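You operate a simulated robot arm through the tools that you are given. There is no shell and no other tool. Be economical: measure what you need, move in short steps, check, and stop when the job is done.

You are at the controls of a simulated two-armed robot. One attempt, no reset.

JOB
Hold the blue crate on the far cart on the top of the grey cabinet steady with one hand and put the orange switch block in it with the other. Then put the orange four way plug on the middle shelf of the grey rack. Then take the orange spacers box and leave it on the fourth shelf from the bottom of the blue rack. Then take the low blue valve cover and put it on the fourth shelf from the bottom of the blue rack. Then fetch the narrow orange funnel from the second shelf from the bottom of the grey rack and set it on the second shelf from the bottom of the green rack. Then open the middle drawer of the grey cabinet, take the teal packet marked "59" from the second shelf from the bottom of the green rack and leave it in the inside of the middle drawer of the grey cabinet and shut the drawer again. Then turn the fan knob of station five to 3. The order counts. Set down upright: orange spacers box.

The check looks at the end state, three seconds after you hand in, the way a careful person would. Anything else that was tipped, shoved, dropped, spilled or broken makes it a failure. Lids that push on must go on centred and level and be pressed home; caps that screw on are set level and turned clockwise until they are tight.

ROBOT AND FRAMES
Two 7-joint arms with two-finger parallel grippers on one trunk, on a base that drives. Base frame: it is fixed to the floor where the robot stands at the start and does not move with it; the origin is under the middle of the robot, x ahead of it, y to its left, z up. Units: mm, rad, N and s.
The left shoulder is at the start at [30, 119, 860], the right one opposite. With the tool pointing down near the work surface each hand reaches from about 100 to 660 mm from the robot's upright axis, wherever it stands, measured 20 degrees to its own side. Places, roughly: blue crate on the far cart (31x20x10 cm) [800, -1100, 900]; fan knob of station five [3300, 1200, 700]; fourth shelf of the blue rack [-1000, 1900, 1300]; inside of the middle drawer of the grey cabinet [700, -900, 400]; low blue valve cover (11x8x6 cm) [-1000, 800, 600]; middle drawer of the grey cabinet [600, -900, 500]; middle shelf of the grey rack [-1000, 600, 1000]; narrow orange funnel (7x7x8 cm) [-900, 700, 600]; orange four way plug [500, 250, 750]; orange spacers box [-1000, 1000, 500]; orange switch block (4x3x4 cm) [500, 0, 900]; second shelf of the green rack [-1000, -700, 600]; teal packet [-1000, -500, 500]. Payload 3.43 kg a hand.
The TCP of each hand is the grasp point between the finger pads, 30 mm short of the fingertips. In the tool frame z runs along the fingers and y along their closing line. Largest opening 94 mm; finger width 28, thickness 10; the body of the gripper, 50 by 96 mm, starts 55 mm behind the TCP.
Orientation is that of the tool frame in the base frame, as [roll, pitch, yaw] about the fixed x, y, z axes, in that order (R = Rz(yaw) Ry(pitch) Rx(roll)). With the fingers straight down and closing along the base's y, the tool's x points along the base's -x, its y along +y and its z along -z.

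CONTROLS
- The arms move only by the tool jog_arm. It takes "left_moves", "right_moves" or both (then of equal length, played together; a hand with none holds still); each is a list of rows, each a list of 3 entries, a list of its own where there are three numbers: the shift along the base's x, y, z in units of 50 mm (1.0 is 50 mm), then the turn, a rotation vector about the base's x, y, z in units of 8 degrees (1.0 is 8 degrees), then the opening, from 0 (shut) to 1 (fully open). In form: [[[tx, ty, tz], [rx, ry, rz], grip], ...]. A call has 1 to 10 rows; each row shifts and turns the commanded pose from where the row before left it. A call with a number of a shift or a turn outside -1 to 1 is refused whole. A row lasts 0.2 s, in which the tool goes at most 50 mm and 0.15 rad; a call with a longer step from one row to the next is refused whole, and so is a gripper value outside its range. Where a pose cannot be reached the arm comes as near as it can. A force on the tool above 40 N (or 10 N above the force at the start of the call, whichever is more), or a blocked arm, ends the call early, and 0.2 s more pass. Each finger travels about 72 mm/s and halts on what it meets, pressing with about 42 N; the grip force reading is that of the motor and also rises with nothing between the fingers. The clock runs only during rows and for 0.2 s after the last one: add rows that do not move to give the fingers time. The reply holds the time, the measured pose of the TCP, the force on the tool along the base axes, the opening and the grip force, in the units named above and with some noise, with the torque about the TCP (base axes, N m) and any sound that the robot's microphone picked up.
- Cameras (640 x 400 px; columns grow to the right, rows downward): "scene" is now at [37.7, -37.3, 1566.1]; the picture's right is [-0.48, -0.88, 0.00], its down [-0.67, 0.36, -0.65] and it looks along [0.57, -0.31, -0.76] (base axes); focal length 286 px, centre (320, 200). "left" rides on the left gripper at [76, -14, -102] in its tool frame; the picture's right is [0.18, 0.98, 0.00], its down [-0.75, 0.14, -0.64] and it looks along [-0.63, 0.12, 0.77] (tool axes); focal length 243 px, centre (320, 200). "right" rides on the right gripper at [76, 14, -102] in its tool frame; the picture's right is [-0.18, 0.98, 0.00], its down [-0.75, -0.14, -0.64] and it looks along [-0.63, -0.12, 0.77] (tool axes); focal length 243 px, centre (320, 200). There is no depth. A picture from a camera that has moved, and an enlarged one, comes with that camera's place and axes in the base frame and with its lens.
- capture(camera): a new picture of that camera. It takes no simulated time.
- move_column(by): slides the trunk up (or, below 0, down) by that many mm; the arms and the scene camera ride with it, the base frame stays. It gives what a move gives, with no picture.
- steer(legs): drives the robot by 1 to 6 legs, each [ahead, turn to the left] in mm and rad, along the robot's own axes; the way and the turn of a leg run together, so that a leg with both is an arc; at most 1500 mm and 3.142 rad a leg. The arms and the cameras ride along, it lands a little off, and it stops where it bumps. It gives what a move gives.
- aim_head(pan, tilt): turns the head with the scene camera to pan (to the left, within 2.496 rad either way) and tilt (down, from -0.506 to 1.204), counted from straight ahead of the robot. It gives what a move gives.
- zoom(camera, box): a new picture of the part [left, top, right, bottom] of that camera's present view, enlarged. It takes no simulated time.
- close_job(): hands the job in; it is judged then, once.

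Work in short steps. Places have to be worked out from the pictures, the camera data and where the tool is seen: move nearer, look again, correct. Check each grasp and each placing, and mend what went wrong. You have 217 turns and 212 pictures in all, those below and enlarged ones among them. Open the grippers and draw the arms clear of the work before you hand the job in, unless the task says otherwise; then end with one line.

The tools are called after "Request:" by a JSON object that holds its "fn" and its "kwargs". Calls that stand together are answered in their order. jog_arm: Moves the arms, as the interface text tells. Its arguments: {"type":"object","properties":{"left_moves":{"type":"array"},"right_moves":{"type":"array"}},"required":[]} The other tools are called the same way: move_column (by) slides the trunk up or down; steer (legs) drives the base; aim_head (pan, tilt) turns the head that bears the scene camera; capture (camera) takes a picture; zoom (camera, box) takes an enlarged picture of a part of a camera's view; close_job () hands the job in.

At the start:

```text
time: 0.0
left_position: [479.6, -41.9, 1066.1]
left_orientation: [-3.141, 0.0, -3.141]
left_ft_force: [0.6, -0.5, 0.5]
left_ft_torque: [0.03, -0.05, 0.03]
left_width: 94.1
left_grasp_force: 0.0
right_position: [316.4, -362.0, 1123.6]
right_orientation: [3.142, -0.001, -3.141]
right_ft_force: [-0.9, -0.8, -0.3]
right_ft_torque: [0.03, 0.03, 0.01]
right_width: 93.9
right_grasp_force: 0.0
trunk travel left (down, up): [-125.0, 285.0]
robot x, y, heading: [2.6, 1.4, -0.003]
head pan, tilt: [-0.496, 0.864]
```

scene: 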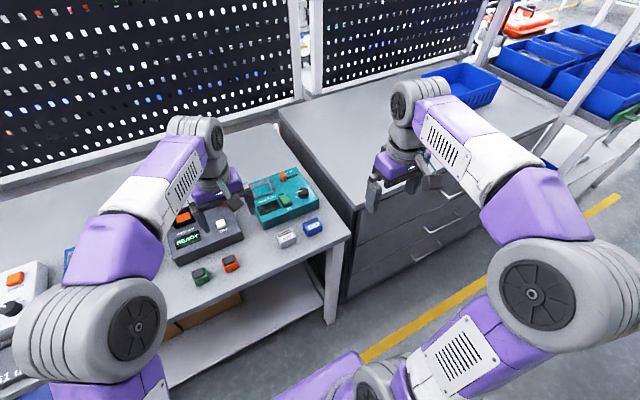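
right: 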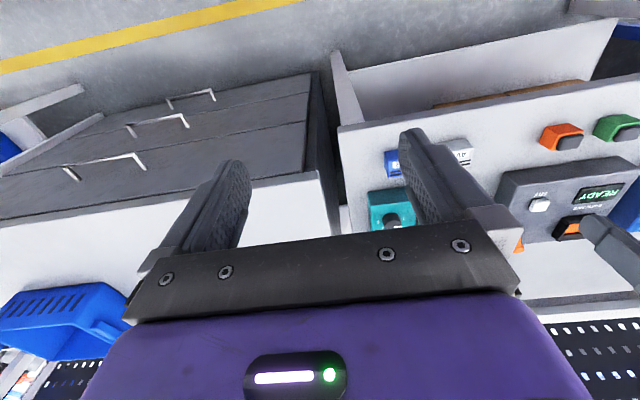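
left: 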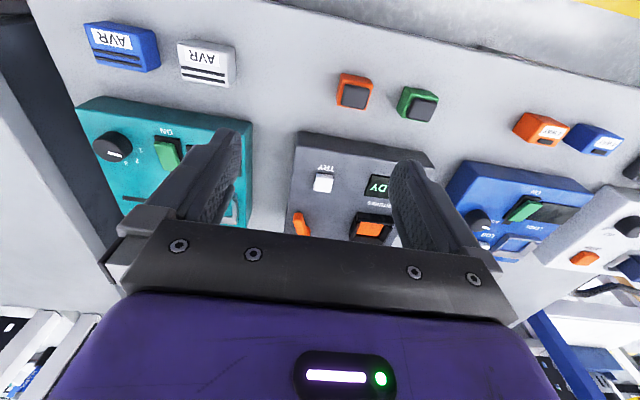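

The left view shows an orange switch block that I triangulate to about [483, -2, 863]. I'll look closer at it and at the plugs.

Request:
{"fn": "zoom", "kwargs": {"camera": "left", "box": [300, 50, 460, 150]}}

Request:
{"fn": "zoom", "kwargs": {"camera": "left", "box": [480, 80, 640, 180]}}

Request:
{"fn": "zoom", "kwargs": {"camera": "scene", "box": [400, 20, 560, 120]}}

```text
4.00 times, centred on (380, 100) of left
camera zoom: at [401.5, -56.1, 1169.1], right [-0.18, 0.98, 0.0], down [0.75, 0.14, 0.64], along [0.63, 0.12, -0.77], focal length 970 px, centre (80, 600)
```

zoom: 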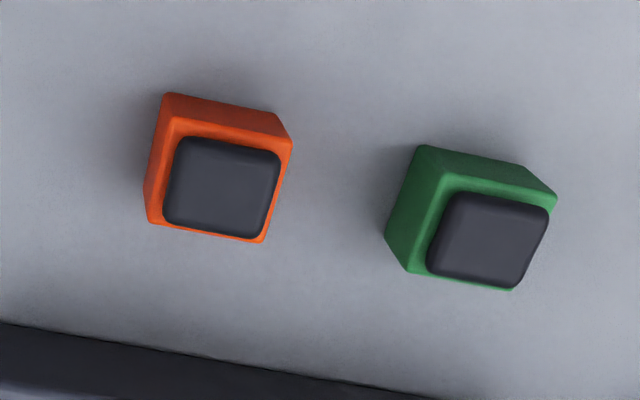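

```text
4.00 times, centred on (560, 130) of left
camera zoom: at [401.5, -56.1, 1169.1], right [-0.18, 0.98, 0.0], down [0.75, 0.14, 0.64], along [0.63, 0.12, -0.77], focal length 970 px, centre (-640, 480)
```

zoom: 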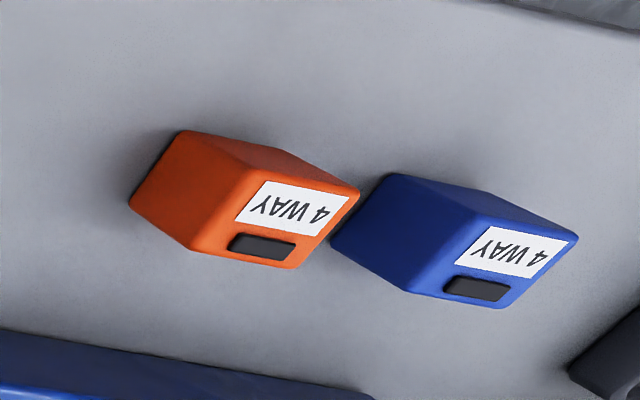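

```text
4.00 times, centred on (480, 70) of scene
camera zoom: at [37.7, -37.3, 1566.1], right [-0.48, -0.88, 0.0], down [-0.67, 0.36, -0.65], along [0.57, -0.31, -0.76], focal length 1143 px, centre (-320, 720)
```

zoom: 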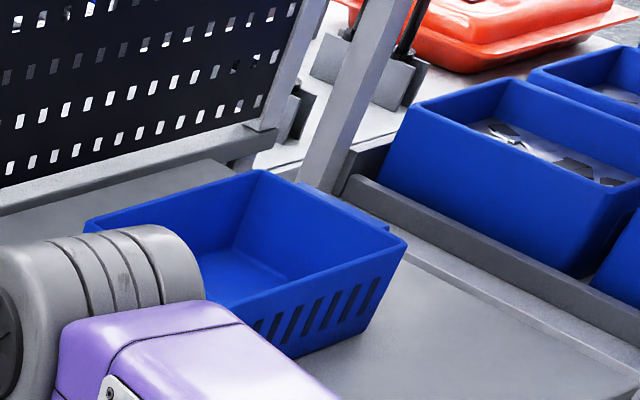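

Block reads as ~37 mm along y and 30 mm along x, square to the axes, near [485, 3]. I move the left hand above it with a narrowed opening and look again.

Request:
{"fn": "jog_arm", "kwargs": {"left_moves": [[[0.05, 0.45, -0.6], [0, 0, 0], 0.7], [[0.05, 0.45, -0.6], [0, 0, 0], 0.7], [[0, 0, -0.2], [0, 0, 0], 0.65], [[0, 0, 0], [0, 0, 0], 0.65]]}}

Request:
{"fn": "capture", "kwargs": {"camera": "left"}}

```text
time: 1.0
left_position: [483.6, 4.5, 995.6]
left_orientation: [3.141, 0.0, -3.142]
left_ft_force: [0.6, 0.2, -0.3]
left_ft_torque: [0.01, 0.01, 0.0]
left_width: 60.9
left_grasp_force: 0.1
right_position: [316.5, -359.8, 1124.7]
right_orientation: [3.141, 0.001, 3.14]
right_ft_force: [0.4, -0.3, 1.1]
right_ft_torque: [0.02, 0.02, -0.01]
right_width: 93.8
right_grasp_force: 0.2
trunk travel left (down, up): [-125.0, 285.0]
robot x, y, heading: [-1.2, 2.8, 0.001]
head pan, tilt: [-0.496, 0.864]
```

```text
205 pictures are left
camera left: at [406.6, -10.2, 1099.2], right [-0.18, 0.98, 0.0], down [0.75, 0.14, 0.64], along [0.63, 0.12, -0.77], focal length 243 px, centre (320, 200)
```

left: 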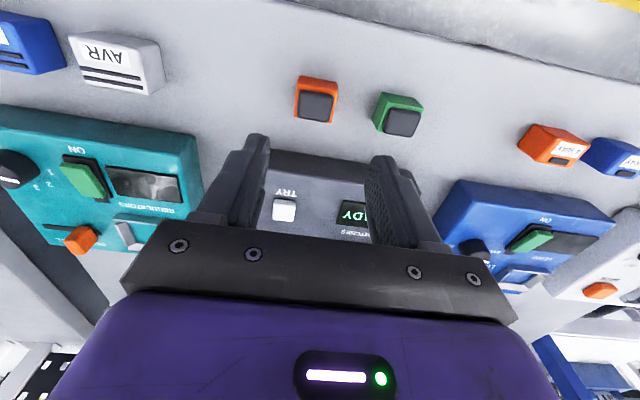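

Second view triangulates the top to z≈873 at [483, 0]. I go down another 85 mm and look again.

Request:
{"fn": "jog_arm", "kwargs": {"left_moves": [[[0, -0.08, -0.85], [0, 0, 0], 0.65], [[0, 0, -0.7], [0, 0, 0], 0.65], [[0, 0, 0], [0, 0, 0], 0.65]]}}

Request:
{"fn": "capture", "kwargs": {"camera": "left"}}

Request:
{"fn": "capture", "kwargs": {"camera": "scene"}}

```text
time: 1.8
left_position: [483.2, -0.4, 917.9]
left_orientation: [-3.14, 0.001, -3.141]
left_ft_force: [0.3, 0.0, 0.4]
left_ft_torque: [0.02, 0.0, 0.02]
left_width: 60.9
left_grasp_force: 0.0
right_position: [315.9, -360.4, 1125.0]
right_orientation: [3.141, 0.0, 3.141]
right_ft_force: [0.4, 0.6, -0.9]
right_ft_torque: [-0.01, 0.01, 0.01]
right_width: 94.0
right_grasp_force: 0.0
trunk travel left (down, up): [-125.0, 285.0]
robot x, y, heading: [1.0, -1.1, -0.005]
head pan, tilt: [-0.496, 0.864]
```

```text
204 pictures are left
camera left: at [406.4, -14.8, 1021.3], right [-0.18, 0.98, 0.0], down [0.75, 0.14, 0.64], along [0.63, 0.12, -0.77], focal length 243 px, centre (320, 200)
```

left: 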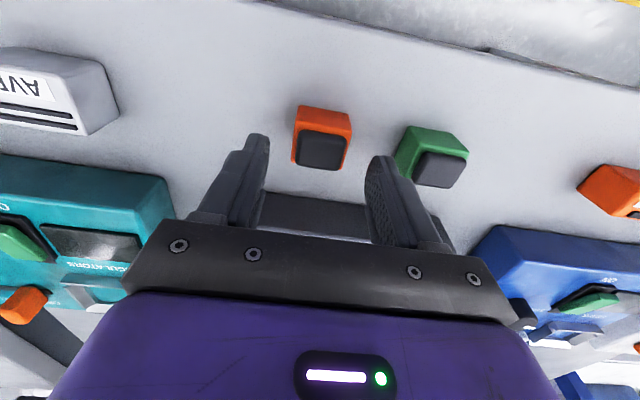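

```text
203 pictures are left
camera scene: at [37.5, -37.3, 1566.1], right [-0.48, -0.88, 0.0], down [-0.67, 0.36, -0.65], along [0.57, -0.31, -0.76], focal length 286 px, centre (320, 200)
```

scene: 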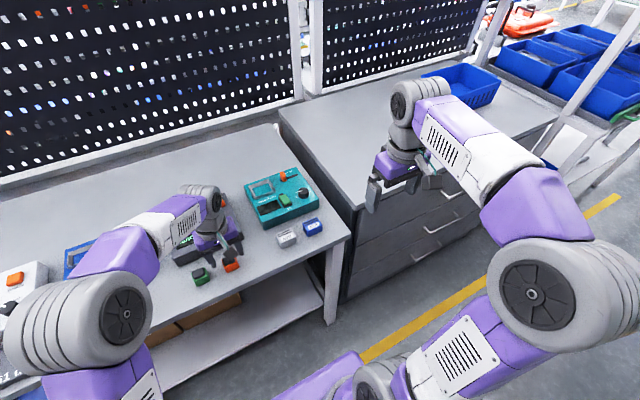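

The block sits centred between the fingers; I descend to z≈870, then close.

Request:
{"fn": "jog_arm", "kwargs": {"left_moves": [[[0.04, 0, -0.5], [0, 0, 0], 0.65], [[0, 0, -0.46], [0, 0, 0], 0.65], [[0, 0, 0], [0, 0, 0], 0.65], [[0, 0, 0], [0, 0, 0], 0.2], [[0, 0, 0], [0, 0, 0], 0.2], [[0, 0, 0], [0, 0, 0], 0.2]]}}

Request:
{"fn": "capture", "kwargs": {"camera": "left"}}

```text
time: 2.4
left_position: [484.7, -1.8, 880.7]
left_orientation: [-3.139, 0.004, 3.141]
left_ft_force: [-12.8, 1.4, 15.0]
left_ft_torque: [0.58, 0.55, 0.36]
left_width: 61.9
left_grasp_force: 0.9
right_position: [316.0, -360.3, 1124.7]
right_orientation: [-3.141, 0.001, -3.141]
right_ft_force: [0.0, 0.0, 0.8]
right_ft_torque: [0.0, -0.01, -0.01]
right_width: 94.2
right_grasp_force: 0.1
trunk travel left (down, up): [-125.0, 285.0]
robot x, y, heading: [0.9, 2.3, 0.004]
head pan, tilt: [-0.496, 0.864]
stopped in row 3 (left hand): the force on the tool passed its limit at 48 N (the readings are from after the stop); the commanded pose is now the measured one
```

```text
202 pictures are left
camera left: at [407.7, -16.0, 982.9], right [-0.18, 0.98, 0.0], down [0.75, 0.14, 0.64], along [0.63, 0.12, -0.77], focal length 243 px, centre (320, 200)
```

left: 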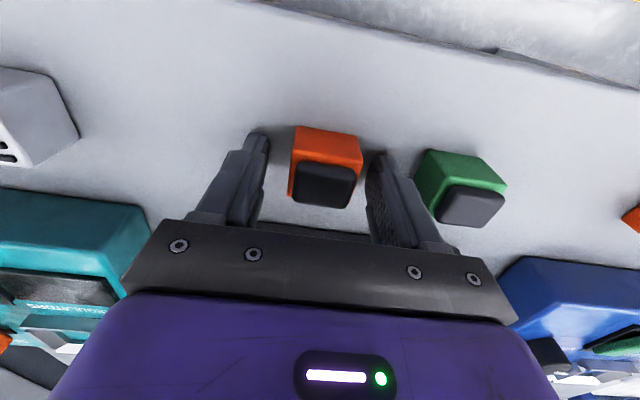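

Bench is at z≈850 (fingertips touched it), so block top is ≈890 and its x ≈476. I lift 4 mm, shift back 7 mm and close.

Request:
{"fn": "jog_arm", "kwargs": {"left_moves": [[[0, 0, 0.08], [0, 0, 0], 0.65], [[-0.14, 0, 0.02], [0, 0, 0], 0.65], [[0, 0, 0], [0, 0, 0], 0.2], [[0, 0, 0], [0, 0, 0], 0.2], [[0, 0, 0], [0, 0, 0], 0.2], [[0, 0, 0], [0, 0, 0], 0.2]]}}

Request:
{"fn": "capture", "kwargs": {"camera": "left"}}

```text
time: 3.8
left_position: [479.7, -1.2, 885.5]
left_orientation: [-3.136, 0.008, 3.141]
left_ft_force: [3.2, 0.6, 13.5]
left_ft_torque: [0.11, -0.06, -0.03]
left_width: 34.6
left_grasp_force: 42.4
right_position: [316.7, -361.5, 1124.6]
right_orientation: [3.141, 0.0, -3.14]
right_ft_force: [-0.4, 0.0, -0.9]
right_ft_torque: [0.0, -0.02, -0.02]
right_width: 93.9
right_grasp_force: 0.1
trunk travel left (down, up): [-125.0, 285.0]
robot x, y, heading: [-2.8, -2.4, -0.002]
head pan, tilt: [-0.496, 0.864]
```

```text
201 pictures are left
camera left: at [402.2, -15.4, 987.0], right [-0.18, 0.98, 0.0], down [0.75, 0.14, 0.65], along [0.64, 0.12, -0.76], focal length 243 px, centre (320, 200)
```

left: 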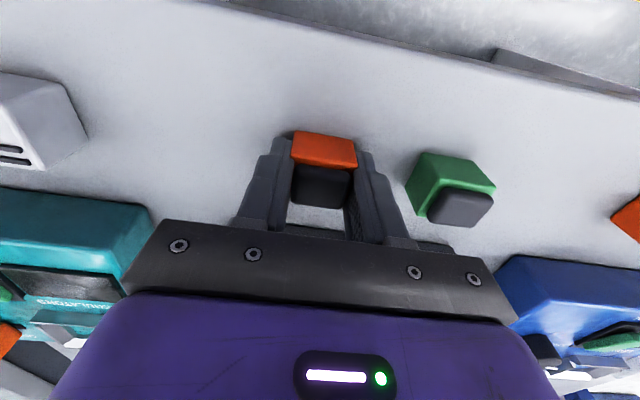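

Block gripped (35 mm, 42 N). I lift it clear and turn the head to look at the cabinet side before driving.

Request:
{"fn": "jog_arm", "kwargs": {"left_moves": [[[0, 0, 0.9], [0, 0, 0], 0.2], [[0, 0, 0.9], [0, 0, 0], 0.2], [[0, 0, 0.9], [0, 0, 0], 0.2], [[-0.8, 0.3, 0.5], [0, 0, 0], 0.2], [[-0.8, 0.3, 0.5], [0, 0, 0], 0.2], [[-0.8, 0.4, 0.3], [0, 0, 0], 0.2], [[-0.7, 0.5, 0.3], [0, 0, 0], 0.2]]}}

Request:
{"fn": "aim_head", "kwargs": {"pan": -1.3, "tilt": 0.6}}

Request:
{"fn": "capture", "kwargs": {"camera": "scene"}}

Request:
{"fn": "capture", "kwargs": {"camera": "left"}}

```text
time: 5.4
left_position: [323.4, 74.5, 1098.0]
left_orientation: [-3.14, 0.006, -3.14]
left_ft_force: [0.5, -0.2, -0.5]
left_ft_torque: [-0.01, -0.01, 0.03]
left_width: 34.7
left_grasp_force: 41.7
right_position: [315.9, -360.3, 1124.4]
right_orientation: [-3.141, 0.0, -3.14]
right_ft_force: [-0.1, -0.1, 0.5]
right_ft_torque: [0.01, -0.01, 0.0]
right_width: 94.2
right_grasp_force: 0.1
trunk travel left (down, up): [-125.0, 285.0]
robot x, y, heading: [-1.9, -3.7, -0.002]
head pan, tilt: [-0.496, 0.864]
```

```text
time: 6.6
left_position: [324.6, 74.8, 1099.0]
left_orientation: [-3.14, 0.008, -3.141]
left_ft_force: [0.0, -1.1, -0.3]
left_ft_torque: [0.03, -0.01, 0.05]
left_width: 34.3
left_grasp_force: 42.2
right_position: [317.1, -359.8, 1124.0]
right_orientation: [-3.14, -0.002, 3.141]
right_ft_force: [0.0, 0.1, 0.7]
right_ft_torque: [0.03, 0.01, -0.02]
right_width: 93.9
right_grasp_force: 0.0
trunk travel left (down, up): [-125.0, 285.0]
robot x, y, heading: [-0.3, -3.4, 0.003]
head pan, tilt: [-1.3, 0.6]
```

```text
200 pictures are left
camera scene: at [-6.6, -85.5, 1588.1], right [-0.96, -0.27, 0.0], down [-0.15, 0.54, -0.82], along [0.22, -0.79, -0.57], focal length 286 px, centre (320, 200)
```

scene: 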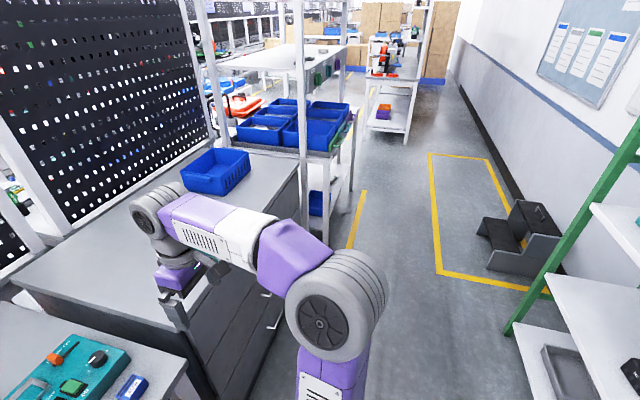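

```text
199 pictures are left
camera left: at [247.2, 60.6, 1200.9], right [-0.18, 0.98, 0.0], down [0.75, 0.14, 0.65], along [0.64, 0.12, -0.76], focal length 243 px, centre (320, 200)
```

left: 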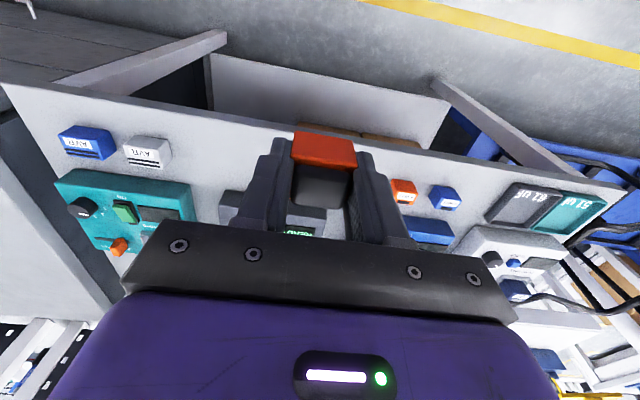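

The aisle is clear to stand in front of the cabinet. I drive: turn right, 1130 mm ahead, turn back left.

Request:
{"fn": "steer", "kwargs": {"legs": [[0, -1.571], [1130, 0], [0, 1.571]]}}

Request:
{"fn": "aim_head", "kwargs": {"pan": 0.0, "tilt": 0.9}}

Request:
{"fn": "capture", "kwargs": {"camera": "scene"}}

```text
time: 20.0
left_position: [321.0, -1057.5, 1097.1]
left_orientation: [-3.139, 0.007, 3.136]
left_ft_force: [-0.2, 0.5, -1.0]
left_ft_torque: [0.01, 0.05, 0.01]
left_width: 34.4
left_grasp_force: 42.4
right_position: [311.3, -1492.2, 1124.8]
right_orientation: [3.141, -0.001, 3.136]
right_ft_force: [1.0, -0.4, 0.2]
right_ft_torque: [0.02, -0.02, -0.01]
right_width: 93.9
right_grasp_force: 0.0
trunk travel left (down, up): [-125.0, 285.0]
robot x, y, heading: [-0.8, -1129.2, -0.007]
head pan, tilt: [-1.3, 0.6]
```

```text
time: 21.5
left_position: [319.9, -1056.7, 1097.9]
left_orientation: [-3.139, 0.007, 3.136]
left_ft_force: [0.7, 0.7, -0.1]
left_ft_torque: [-0.01, -0.03, 0.0]
left_width: 34.9
left_grasp_force: 42.1
right_position: [310.3, -1492.6, 1124.2]
right_orientation: [-3.141, -0.002, 3.137]
right_ft_force: [-0.5, 0.2, -0.2]
right_ft_torque: [-0.01, -0.02, -0.05]
right_width: 94.2
right_grasp_force: 0.0
trunk travel left (down, up): [-125.0, 285.0]
robot x, y, heading: [-2.1, -1126.6, -0.008]
head pan, tilt: [0.0, 0.901]
```

```text
198 pictures are left
camera scene: at [40.3, -1131.0, 1563.3], right [-0.01, -1.0, 0.0], down [-0.78, 0.0, -0.62], along [0.62, 0.0, -0.78], focal length 286 px, centre (320, 200)
```

scene: 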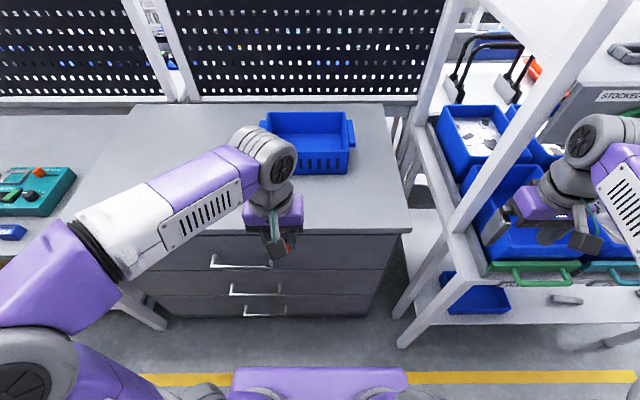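

The crate is just ahead; I zoom to measure its rim.

Request:
{"fn": "zoom", "kwargs": {"camera": "scene", "box": [240, 90, 400, 190]}}

Request:
{"fn": "capture", "kwargs": {"camera": "left"}}

```text
4.00 times, centred on (320, 140) of scene
camera zoom: at [40.3, -1131.0, 1563.3], right [-0.01, -1.0, 0.0], down [-0.78, 0.0, -0.62], along [0.62, 0.0, -0.78], focal length 1143 px, centre (320, 440)
```

zoom: 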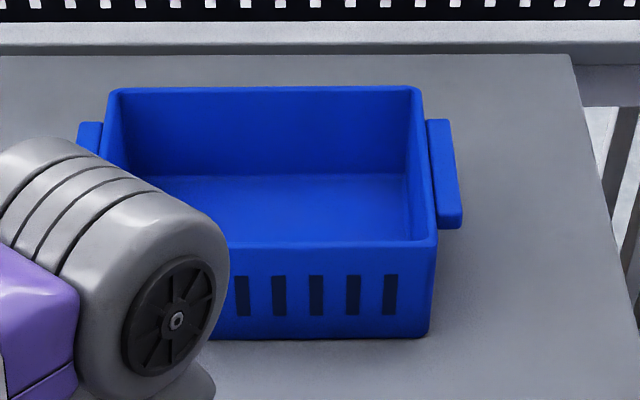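

```text
196 pictures are left
camera left: at [242.3, -1071.0, 1201.0], right [-0.18, 0.98, 0.0], down [0.75, 0.14, 0.65], along [0.64, 0.11, -0.76], focal length 243 px, centre (320, 200)
```

left: 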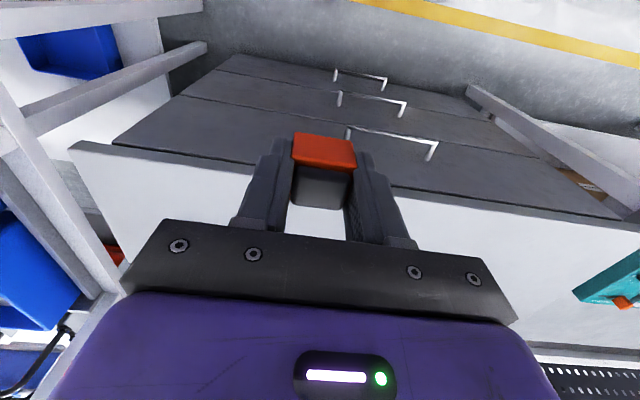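

Rim solves to z≈980 (cabinet top ≈880), crate body x 691–891, y −951…−1215 plus end handles. The right hand is close to a cart post, so I first bring it inward, then drive 160 mm ahead.

Request:
{"fn": "jog_arm", "kwargs": {"right_moves": [[[0, 0.9, 0], [0, 0, 0], 1], [[0, 0.9, 0], [0, 0, 0], 1], [[0, 0.9, 0], [0, 0, 0], 1], [[0, 0.9, 0], [0, 0, 0], 1], [[0, 0.3, 0], [0, 0, 0], 1]]}}

Request:
{"fn": "steer", "kwargs": {"legs": [[160, 0.007]]}}

Request:
{"fn": "capture", "kwargs": {"camera": "scene"}}

Request:
{"fn": "capture", "kwargs": {"camera": "right"}}

```text
time: 22.7
left_position: [321.0, -1056.7, 1097.7]
left_orientation: [-3.139, 0.007, 3.136]
left_ft_force: [0.8, 1.3, 0.2]
left_ft_torque: [0.0, -0.01, -0.02]
left_width: 34.6
left_grasp_force: 42.0
right_position: [309.3, -1296.8, 1123.8]
right_orientation: [-3.142, 0.0, 3.133]
right_ft_force: [-0.8, 0.6, -0.2]
right_ft_torque: [0.01, 0.0, 0.01]
right_width: 93.9
right_grasp_force: 0.1
trunk travel left (down, up): [-125.0, 285.0]
robot x, y, heading: [-5.0, -1131.9, -0.008]
head pan, tilt: [0.0, 0.901]
```

```text
time: 24.1
left_position: [478.3, -1055.1, 1098.0]
left_orientation: [-3.139, 0.004, -3.139]
left_ft_force: [0.4, -0.9, -0.6]
left_ft_torque: [-0.04, 0.02, 0.01]
left_width: 34.4
left_grasp_force: 42.1
right_position: [470.7, -1294.7, 1123.3]
right_orientation: [-3.141, -0.002, -3.141]
right_ft_force: [0.1, -0.1, 0.4]
right_ft_torque: [-0.03, 0.03, 0.0]
right_width: 93.9
right_grasp_force: 0.0
trunk travel left (down, up): [-125.0, 285.0]
robot x, y, heading: [153.6, -1129.8, 0.002]
head pan, tilt: [0.0, 0.901]
```

```text
195 pictures are left
camera scene: at [200.2, -1130.8, 1563.3], right [0.0, -1.0, 0.0], down [-0.78, 0.0, -0.62], along [0.62, 0.0, -0.78], focal length 286 px, centre (320, 200)
```

scene: 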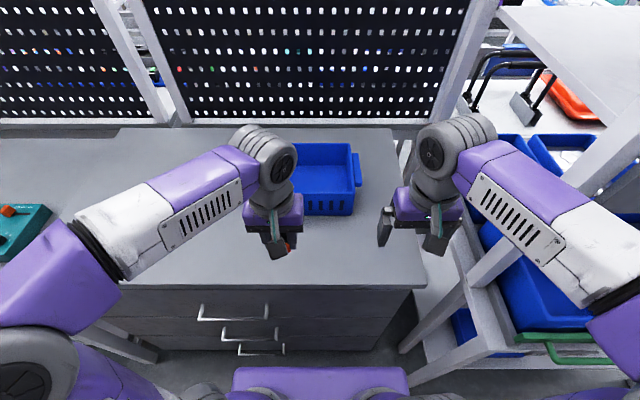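

```text
194 pictures are left
camera right: at [394.3, -1281.4, 1227.2], right [0.18, 0.98, 0.0], down [0.75, -0.14, 0.64], along [0.63, -0.12, -0.77], focal length 243 px, centre (320, 200)
```

right: 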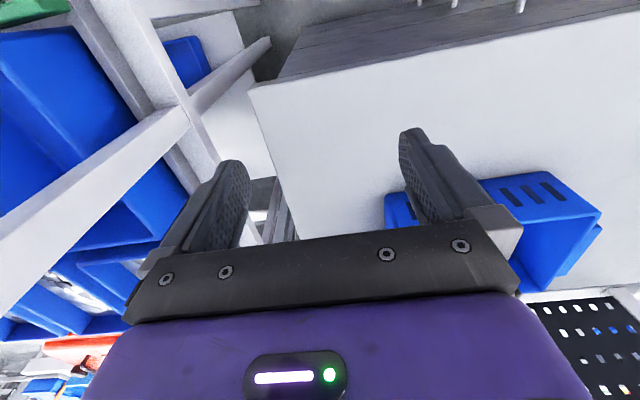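

Both hands clear. I move the right hand forward above the crate's right end wall.

Request:
{"fn": "jog_arm", "kwargs": {"right_moves": [[[0.9, 0.22, 0], [0, 0, 0], 1], [[0.9, 0.22, 0], [0, 0, 0], 1], [[0.9, 0.22, 0], [0, 0, 0], 1], [[0.9, 0.22, 0], [0, 0, 0], 1], [[0.9, 0.22, 0], [0, 0, 0], 1], [[0.9, 0.22, 0], [0, 0, 0], 1], [[0, 0, -0.6], [0, 0, 0], 1], [[0, 0, 0], [0, 0, 0], 1]]}}

Request:
{"fn": "capture", "kwargs": {"camera": "scene"}}

Request:
{"fn": "capture", "kwargs": {"camera": "right"}}

```text
time: 25.9
left_position: [477.9, -1055.7, 1098.0]
left_orientation: [-3.139, 0.007, -3.14]
left_ft_force: [0.1, 0.0, 0.2]
left_ft_torque: [-0.04, 0.0, 0.02]
left_width: 34.7
left_grasp_force: 42.3
right_position: [716.7, -1235.4, 1092.4]
right_orientation: [3.141, 0.0, -3.138]
right_ft_force: [0.1, 0.2, -0.2]
right_ft_torque: [0.04, 0.01, 0.0]
right_width: 94.1
right_grasp_force: 0.1
right hand out of reach, approached as far as the arm can: row 6
trunk travel left (down, up): [-125.0, 285.0]
robot x, y, heading: [157.6, -1127.2, 0.003]
head pan, tilt: [0.0, 0.901]
```

```text
193 pictures are left
camera scene: at [199.2, -1131.0, 1563.3], right [0.0, -1.0, 0.0], down [-0.78, 0.0, -0.62], along [0.62, 0.0, -0.78], focal length 286 px, centre (320, 200)
```

scene: 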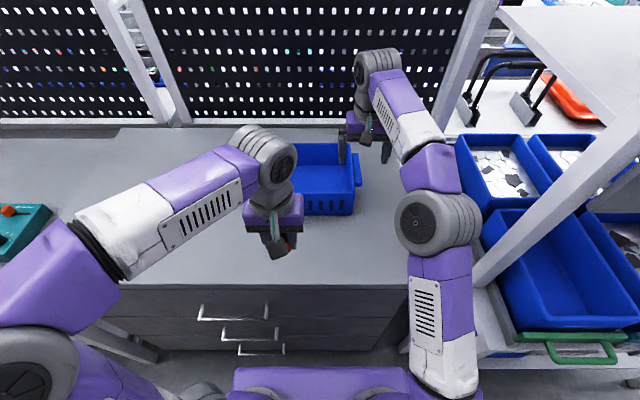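

```text
192 pictures are left
camera right: at [640.4, -1220.8, 1196.2], right [0.18, 0.98, 0.0], down [0.75, -0.14, 0.64], along [0.63, -0.12, -0.77], focal length 243 px, centre (320, 200)
```

right: 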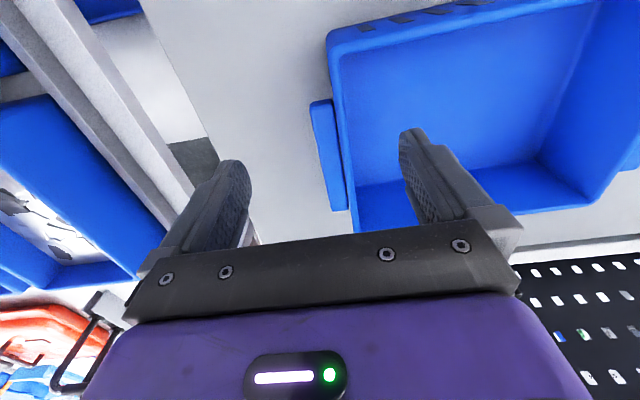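

Right hand is near the end handle (x 711–841, y ≈ −1240…−1210). Lowering here with a small y correction, then check.

Request:
{"fn": "jog_arm", "kwargs": {"right_moves": [[[0.1, 0.2, -0.6], [0, 0, 0], 1], [[0.2, 0, -0.6], [0, 0, 0], 1], [[0.2, 0, -0.5], [0, 0, 0], 1], [[0, 0, 0], [0, 0, 0], 1]]}}

Request:
{"fn": "capture", "kwargs": {"camera": "right"}}

Request:
{"fn": "zoom", "kwargs": {"camera": "scene", "box": [260, 110, 420, 210]}}

```text
time: 26.9
left_position: [478.1, -1055.2, 1098.5]
left_orientation: [-3.14, 0.007, -3.139]
left_ft_force: [-0.1, -0.5, -0.3]
left_ft_torque: [0.0, -0.04, 0.04]
left_width: 34.5
left_grasp_force: 41.2
right_position: [740.8, -1224.8, 1008.3]
right_orientation: [3.141, -0.001, -3.139]
right_ft_force: [-0.4, 0.1, -0.5]
right_ft_torque: [0.01, -0.01, 0.01]
right_width: 94.0
right_grasp_force: 0.0
trunk travel left (down, up): [-125.0, 285.0]
robot x, y, heading: [152.5, -1129.1, -0.002]
head pan, tilt: [0.0, 0.901]
```

```text
191 pictures are left
camera right: at [664.7, -1210.3, 1111.6], right [0.18, 0.98, 0.0], down [0.75, -0.14, 0.64], along [0.63, -0.12, -0.77], focal length 243 px, centre (320, 200)
```

right: 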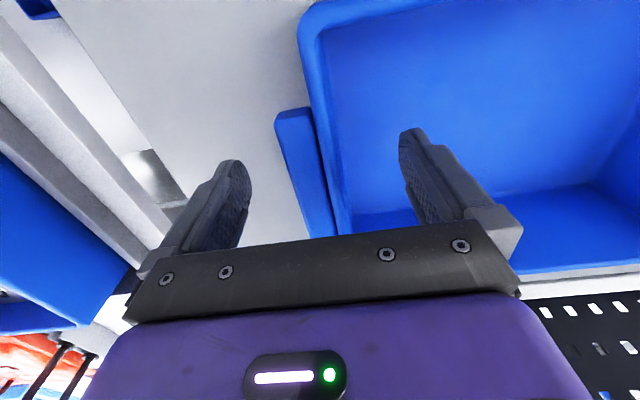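

```text
4.00 times, centred on (340, 160) of scene
camera zoom: at [198.6, -1130.9, 1563.3], right [0.0, -1.0, 0.0], down [-0.78, 0.0, -0.62], along [0.62, 0.0, -0.78], focal length 1143 px, centre (240, 360)
```

zoom: 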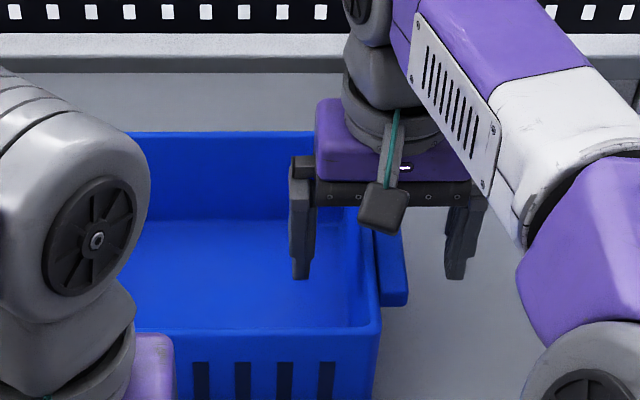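

Fingers straddle wall and handle well. Descend 43 mm and close.

Request:
{"fn": "jog_arm", "kwargs": {"right_moves": [[[0, -0.05, -0.45], [0, 0, 0], 1], [[0, 0, -0.41], [0, 0, 0], 1], [[0, 0, 0], [0, 0, 0], 0.5], [[0, 0, 0], [0, 0, 0], 0.25], [[0, 0, 0], [0, 0, 0], 0.15], [[0, 0, 0], [0, 0, 0], 0.15], [[0, 0, 0], [0, 0, 0], 0.15]]}}

Request:
{"fn": "capture", "kwargs": {"camera": "right"}}

Request:
{"fn": "capture", "kwargs": {"camera": "scene"}}

```text
time: 28.5
left_position: [478.4, -1055.2, 1098.2]
left_orientation: [-3.139, 0.007, -3.139]
left_ft_force: [0.0, 0.2, 0.0]
left_ft_torque: [0.0, 0.03, 0.01]
left_width: 34.7
left_grasp_force: 42.4
right_position: [741.2, -1226.8, 964.6]
right_orientation: [-3.141, 0.0, -3.14]
right_ft_force: [0.3, -1.2, 0.2]
right_ft_torque: [0.16, -0.2, 0.13]
right_width: 33.7
right_grasp_force: 41.8
trunk travel left (down, up): [-125.0, 285.0]
robot x, y, heading: [154.9, -1131.8, 0.002]
head pan, tilt: [0.0, 0.901]
```

```text
189 pictures are left
camera right: at [664.7, -1213.3, 1068.6], right [0.18, 0.98, 0.0], down [0.75, -0.14, 0.64], along [0.63, -0.12, -0.77], focal length 243 px, centre (320, 200)
```

right: 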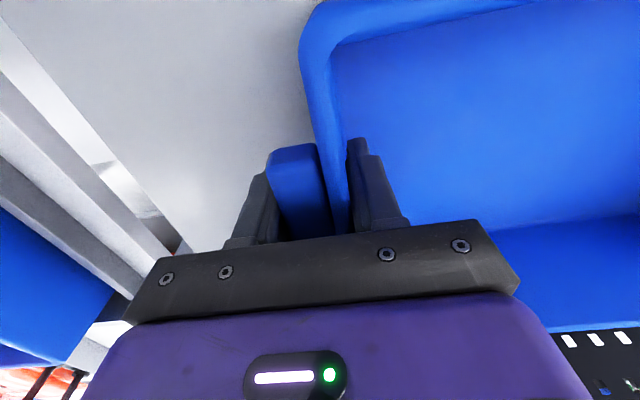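

```text
188 pictures are left
camera scene: at [199.0, -1131.1, 1563.3], right [0.0, -1.0, 0.0], down [-0.78, 0.0, -0.62], along [0.62, 0.0, -0.78], focal length 286 px, centre (320, 200)
```

scene: 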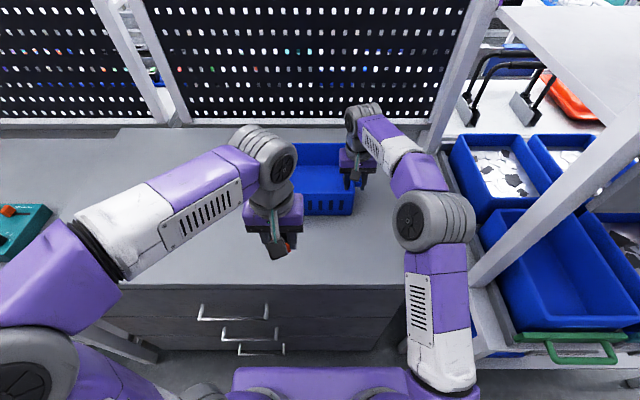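

Crate is held by its handle wall (34 mm, 42 N). Now the left hand carries the block over the crate.

Request:
{"fn": "jog_arm", "kwargs": {"left_moves": [[[0.9, 0, -0.2], [0, 0, 0], 0.2], [[0.9, 0, -0.2], [0, 0, 0], 0.2], [[0.9, 0, -0.1], [0, 0, 0], 0.2], [[0.9, 0, -0.1], [0, 0, 0], 0.2], [[0.9, 0, 0], [0, 0, 0], 0.2], [[0.9, 0, 0], [0, 0, 0], 0.2], [[0, 0, -0.4], [0, 0, 0], 0.2], [[0, 0, 0], [0, 0, 0], 0.2]]}}

Request:
{"fn": "capture", "kwargs": {"camera": "left"}}

Request:
{"fn": "zoom", "kwargs": {"camera": "scene", "box": [240, 100, 400, 200]}}

```text
time: 30.3
left_position: [738.8, -1054.0, 1047.7]
left_orientation: [-3.14, 0.006, -3.14]
left_ft_force: [0.4, 0.7, -0.6]
left_ft_torque: [0.06, -0.02, 0.01]
left_width: 34.8
left_grasp_force: 41.9
left hand out of reach, approached as far as the arm can: row 6
right_position: [741.8, -1227.1, 965.3]
right_orientation: [-3.141, 0.001, -3.139]
right_ft_force: [-0.3, -1.6, -1.0]
right_ft_torque: [0.28, -0.01, 0.18]
right_width: 33.6
right_grasp_force: 41.9
trunk travel left (down, up): [-125.0, 285.0]
robot x, y, heading: [150.6, -1131.5, 0.002]
head pan, tilt: [0.0, 0.901]
```

```text
187 pictures are left
camera left: at [661.8, -1067.8, 1150.3], right [-0.19, 0.98, 0.0], down [0.75, 0.14, 0.65], along [0.64, 0.12, -0.76], focal length 243 px, centre (320, 200)
```

left: 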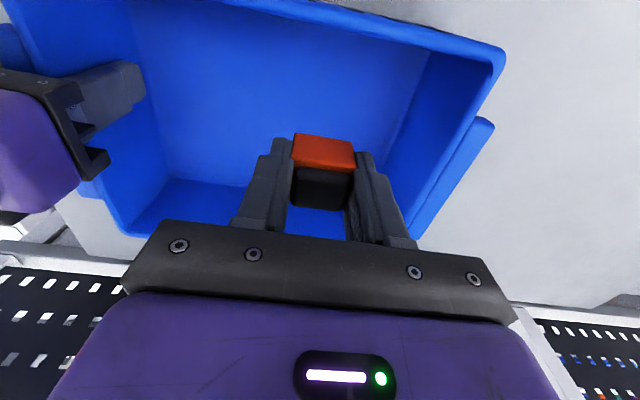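

```text
4.00 times, centred on (320, 150) of scene
camera zoom: at [199.0, -1130.9, 1563.3], right [0.0, -1.0, 0.0], down [-0.78, 0.0, -0.62], along [0.62, 0.0, -0.78], focal length 1143 px, centre (320, 400)
```

zoom: 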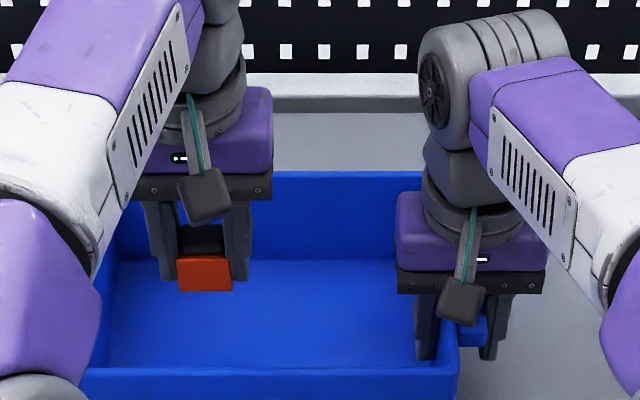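

Block is inside the crate outline. I descend, slowing near the crate floor.

Request:
{"fn": "jog_arm", "kwargs": {"left_moves": [[[0.25, 0, -0.7], [0, 0, 0], 0.2], [[0.25, 0, -0.7], [0, 0, 0], 0.2], [[0, 0, -0.6], [0, 0, 0], 0.2], [[0, 0, -0.2], [0, 0, 0], 0.2], [[0, 0, 0], [0, 0, 0], 0.2]]}}

Request:
{"fn": "zoom", "kwargs": {"camera": "scene", "box": [240, 100, 400, 200]}}

Request:
{"fn": "capture", "kwargs": {"camera": "left"}}

```text
time: 31.6
left_position: [766.0, -1054.6, 943.8]
left_orientation: [-3.136, 0.021, -3.137]
left_ft_force: [-1.7, 0.0, 6.4]
left_ft_torque: [0.1, 0.16, 0.02]
left_width: 34.6
left_grasp_force: 42.5
right_position: [740.3, -1228.4, 965.5]
right_orientation: [-3.142, -0.001, -3.14]
right_ft_force: [-0.9, -0.9, 5.8]
right_ft_torque: [0.19, 0.36, 0.22]
right_width: 33.7
right_grasp_force: 42.1
trunk travel left (down, up): [-125.0, 285.0]
robot x, y, heading: [153.8, -1129.9, -0.001]
head pan, tilt: [0.0, 0.901]
stopped in row 5 (left hand): the force on the tool passed its limit at 42 N (the readings are from after the stop); the commanded pose is now the measured one
```

```text
4.00 times, centred on (320, 150) of scene
camera zoom: at [197.3, -1131.0, 1563.3], right [0.0, -1.0, 0.0], down [-0.78, 0.0, -0.62], along [0.62, 0.0, -0.78], focal length 1143 px, centre (320, 400)
```

zoom: 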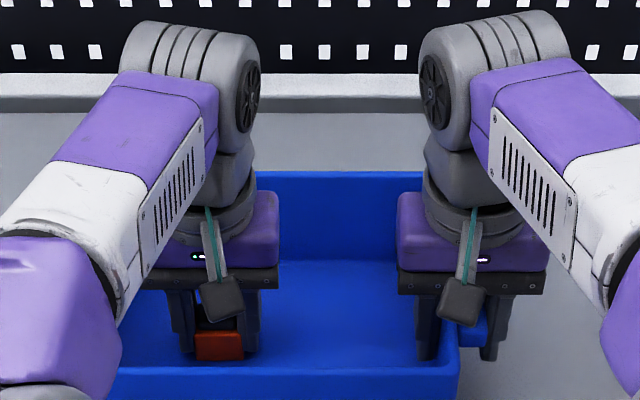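

```text
184 pictures are left
camera left: at [687.0, -1068.2, 1046.4], right [-0.19, 0.98, -0.01], down [0.74, 0.15, 0.66], along [0.65, 0.12, -0.75], focal length 243 px, centre (320, 200)
```

left: 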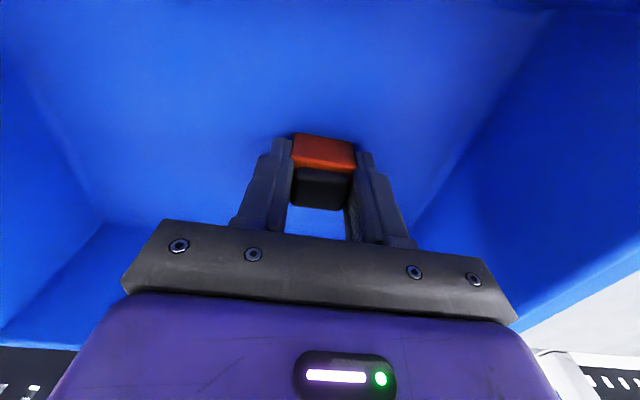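

Block rests on the crate floor (contact at TCP z≈944). Release and lift straight out.

Request:
{"fn": "jog_arm", "kwargs": {"left_moves": [[[0, 0, 0], [0, 0, 0], 0.6], [[0, 0, 0], [0, 0, 0], 0.7], [[0, 0, 0], [0, 0, 0], 0.7], [[0, 0, 0.6], [0, 0, 0], 0.7], [[0, 0, 0.8], [0, 0, 0], 0.7], [[0, 0, 0.9], [0, 0, 0], 0.7], [[0, 0, 0.6], [0, 0, 0], 0.7], [[0, 0, 0], [0, 0, 0], 0.7]]}}

Request:
{"fn": "capture", "kwargs": {"camera": "left"}}

```text
time: 33.4
left_position: [747.4, -1050.9, 1058.7]
left_orientation: [-3.136, 0.016, -3.138]
left_ft_force: [0.7, -0.2, -0.2]
left_ft_torque: [0.03, -0.03, -0.02]
left_width: 66.0
left_grasp_force: 0.2
left hand out of reach, approached as far as the arm can: row 6, 7
right_position: [740.3, -1227.1, 964.9]
right_orientation: [3.141, 0.001, -3.141]
right_ft_force: [1.0, -2.8, 16.4]
right_ft_torque: [0.24, -0.08, -0.02]
right_width: 33.7
right_grasp_force: 41.4
trunk travel left (down, up): [-125.0, 285.0]
robot x, y, heading: [156.7, -1129.4, 0.005]
head pan, tilt: [0.0, 0.901]
```

```text
183 pictures are left
camera left: at [668.7, -1065.4, 1161.4], right [-0.19, 0.98, -0.01], down [0.74, 0.15, 0.65], along [0.64, 0.12, -0.76], focal length 243 px, centre (320, 200)
```

left: 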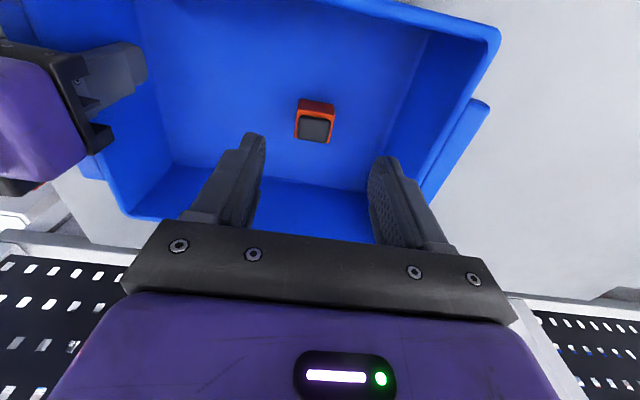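

Block stands in the crate. Now release the right hand, lift it, and pull both arms back.

Request:
{"fn": "jog_arm", "kwargs": {"right_moves": [[[0, 0, 0], [0, 0, 0], 0.5], [[0, 0, 0], [0, 0, 0], 0.65], [[0, 0, 0], [0, 0, 0], 0.65], [[0, 0, 0.4], [0, 0, 0], 0.65], [[0, 0, 0.8], [0, 0, 0], 0.65], [[-0.3, 0, 0.8], [0, 0, 0], 0.65], [[-0.8, 0, 0.3], [0, 0, 0], 0.65], [[-0.9, 0, 0.1], [0, 0, 0], 0.65], [[-0.9, 0, 0], [0, 0, 0], 0.65], [[-0.9, 0, 0], [0, 0, 0], 0.65]], "left_moves": [[[0, 0, 0], [0, 0, 0], 0.7], [[0, 0, 0], [0, 0, 0], 0.7], [[0, 0, 0], [0, 0, 0], 0.7], [[-0.9, 0, 0], [0, 0, 0], 0.7], [[-0.9, 0, 0], [0, 0, 0], 0.7], [[-0.9, 0, 0], [0, 0, 0], 0.7], [[-0.9, 0, 0], [0, 0, 0], 0.7], [[-0.9, 0, 0], [0, 0, 0], 0.7], [[-0.9, 0, 0.1], [0, 0, 0], 0.7], [[-0.9, 0, 0.1], [0, 0, 0], 0.7]]}}

Request:
{"fn": "capture", "kwargs": {"camera": "scene"}}

```text
time: 35.6
left_position: [430.2, -1051.2, 1069.7]
left_orientation: [-3.136, 0.019, -3.139]
left_ft_force: [0.2, 1.1, -0.5]
left_ft_torque: [0.0, 0.0, -0.01]
left_width: 65.7
left_grasp_force: 0.0
right_position: [550.9, -1225.9, 1084.9]
right_orientation: [-3.14, 0.001, 3.139]
right_ft_force: [0.0, 0.0, -0.6]
right_ft_torque: [-0.01, -0.04, -0.01]
right_width: 61.1
right_grasp_force: 0.0
trunk travel left (down, up): [-125.0, 285.0]
robot x, y, heading: [153.1, -1130.2, 0.006]
head pan, tilt: [0.0, 0.901]
```

```text
182 pictures are left
camera scene: at [196.5, -1130.7, 1563.4], right [0.0, -1.0, 0.0], down [-0.78, 0.0, -0.62], along [0.62, 0.0, -0.78], focal length 286 px, centre (320, 200)
```

scene: 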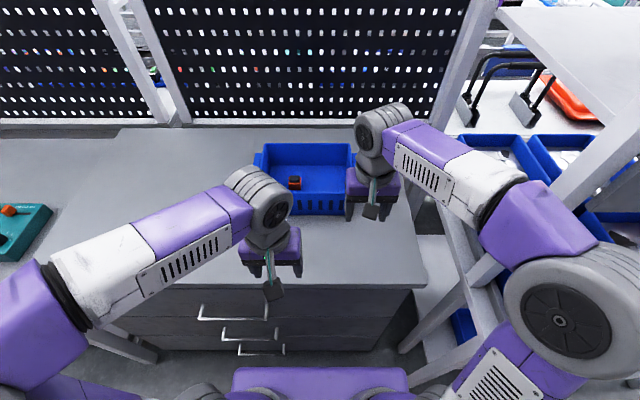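

Crate and block are good. Next the orange plug: back away, turn left, drive to y≈100, face the bench again; then look at racks behind.

Request:
{"fn": "steer", "kwargs": {"legs": [[-160, 0], [0, 1.571], [1230, 0], [0, -1.571]]}}

Request:
{"fn": "aim_head", "kwargs": {"pan": 2.45, "tilt": 0.35}}

Request:
{"fn": "capture", "kwargs": {"camera": "scene"}}

Request:
{"fn": "aim_head", "kwargs": {"pan": -2.45, "tilt": 0.35}}

Request:
{"fn": "capture", "kwargs": {"camera": "scene"}}

```text
time: 50.4
left_position: [281.9, 170.3, 1069.2]
left_orientation: [-3.137, 0.019, 3.137]
left_ft_force: [1.3, 0.0, -0.6]
left_ft_torque: [0.0, 0.0, -0.02]
left_width: 65.7
left_grasp_force: 0.1
right_position: [400.5, -5.0, 1083.9]
right_orientation: [-3.141, -0.002, 3.133]
right_ft_force: [0.3, 1.3, 0.3]
right_ft_torque: [-0.01, 0.0, -0.01]
right_width: 61.3
right_grasp_force: 0.0
trunk travel left (down, up): [-125.0, 285.0]
robot x, y, heading: [2.9, 92.6, -0.003]
head pan, tilt: [0.0, 0.901]
```

```text
time: 52.6
left_position: [282.2, 170.9, 1070.8]
left_orientation: [-3.136, 0.016, 3.139]
left_ft_force: [0.7, -0.2, 0.2]
left_ft_torque: [-0.01, 0.0, 0.0]
left_width: 65.7
left_grasp_force: 0.1
right_position: [401.0, -5.5, 1083.9]
right_orientation: [3.141, -0.002, 3.134]
right_ft_force: [0.7, 0.5, 0.6]
right_ft_torque: [-0.04, 0.01, -0.03]
right_width: 61.5
right_grasp_force: 0.0
trunk travel left (down, up): [-125.0, 285.0]
robot x, y, heading: [3.5, 95.2, -0.007]
head pan, tilt: [2.45, 0.351]
```

```text
181 pictures are left
camera scene: at [-99.2, 152.7, 1610.9], right [0.64, 0.77, 0.0], down [0.26, -0.22, -0.94], along [-0.72, 0.6, -0.34], focal length 286 px, centre (320, 200)
```

scene: 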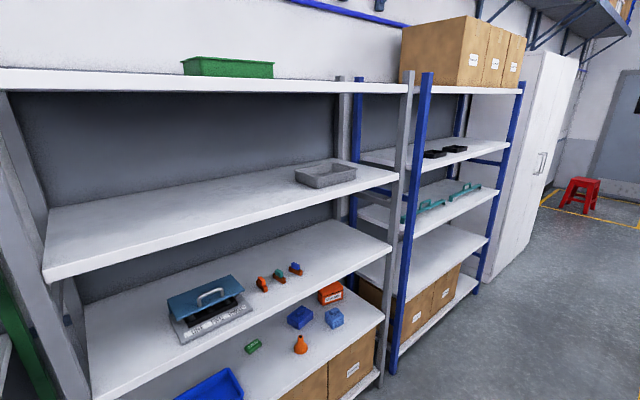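

```text
time: 56.5
left_position: [282.4, 171.3, 1070.2]
left_orientation: [-3.136, 0.019, 3.137]
left_ft_force: [-0.1, -0.3, 0.7]
left_ft_torque: [-0.02, -0.02, 0.0]
left_width: 65.7
left_grasp_force: 0.1
right_position: [400.4, -5.3, 1084.1]
right_orientation: [-3.141, -0.002, 3.134]
right_ft_force: [0.0, -0.4, 0.0]
right_ft_torque: [-0.02, 0.0, 0.01]
right_width: 61.1
right_grasp_force: 0.0
trunk travel left (down, up): [-125.0, 285.0]
robot x, y, heading: [2.5, 91.7, -0.009]
head pan, tilt: [-2.45, 0.351]
```

```text
180 pictures are left
camera scene: at [-99.9, 33.9, 1610.9], right [-0.63, 0.77, 0.0], down [0.27, 0.22, -0.94], along [-0.73, -0.59, -0.34], focal length 286 px, centre (320, 200)
```

scene: 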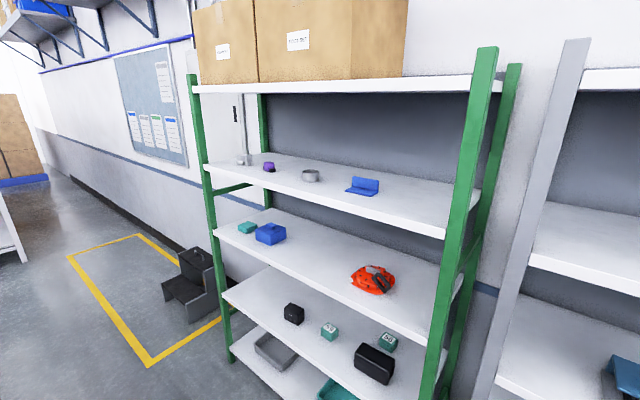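

Racks identified: grey rack's second shelf holds spacers box, valve covers, funnel; green rack's second shelf holds the teal packets. Now the plug: move left hand above it and look.

Request:
{"fn": "jog_arm", "kwargs": {"left_moves": [[[0.9, 0.3, 0], [0, 0, 0], 0.7], [[0.9, 0.4, 0], [0, 0, 0], 0.7], [[0.9, 0.4, 0], [0, 0, 0], 0.7], [[0, 0, -0.5], [0, 0, 0], 0.7]]}}

Request:
{"fn": "aim_head", "kwargs": {"pan": 0.3, "tilt": 0.95}}

Request:
{"fn": "capture", "kwargs": {"camera": "left"}}

Request:
{"fn": "capture", "kwargs": {"camera": "scene"}}

```text
time: 57.5
left_position: [415.6, 225.7, 1045.0]
left_orientation: [-3.137, 0.018, 3.135]
left_ft_force: [-0.1, -0.7, 1.0]
left_ft_torque: [0.01, -0.01, 0.02]
left_width: 66.0
left_grasp_force: 0.0
right_position: [399.2, -4.9, 1085.2]
right_orientation: [3.141, -0.002, 3.134]
right_ft_force: [0.7, -0.3, 0.8]
right_ft_torque: [-0.02, -0.01, -0.02]
right_width: 60.9
right_grasp_force: 0.0
trunk travel left (down, up): [-125.0, 285.0]
robot x, y, heading: [5.0, 94.5, -0.007]
head pan, tilt: [-2.45, 0.351]
```

```text
time: 59.9
left_position: [416.3, 226.6, 1044.5]
left_orientation: [-3.135, 0.017, 3.137]
left_ft_force: [-1.0, 1.2, 0.3]
left_ft_torque: [0.06, 0.02, -0.01]
left_width: 66.0
left_grasp_force: 0.1
right_position: [399.8, -4.8, 1084.3]
right_orientation: [3.141, -0.002, 3.135]
right_ft_force: [0.1, 0.3, 0.6]
right_ft_torque: [-0.01, 0.04, 0.01]
right_width: 60.8
right_grasp_force: 0.0
trunk travel left (down, up): [-125.0, 285.0]
robot x, y, heading: [0.1, 91.8, -0.003]
head pan, tilt: [0.3, 0.949]
```

```text
179 pictures are left
camera left: at [338.1, 212.4, 1146.2], right [-0.18, 0.98, -0.01], down [0.74, 0.14, 0.65], along [0.64, 0.11, -0.76], focal length 243 px, centre (320, 200)
```

left: 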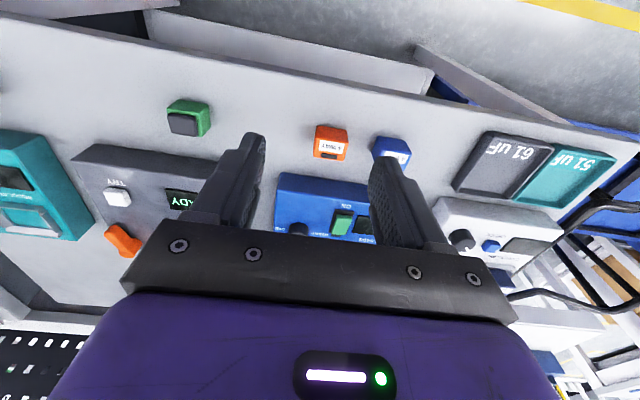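

```text
178 pictures are left
camera scene: at [41.7, 114.0, 1559.7], right [0.29, -0.96, 0.0], down [-0.78, -0.24, -0.58], along [0.56, 0.17, -0.81], focal length 286 px, centre (320, 200)
```

scene: 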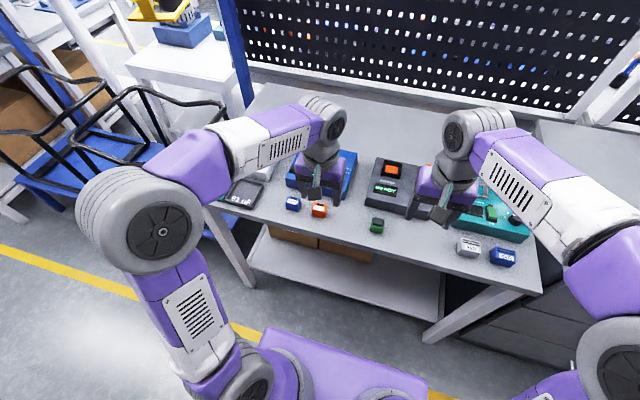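

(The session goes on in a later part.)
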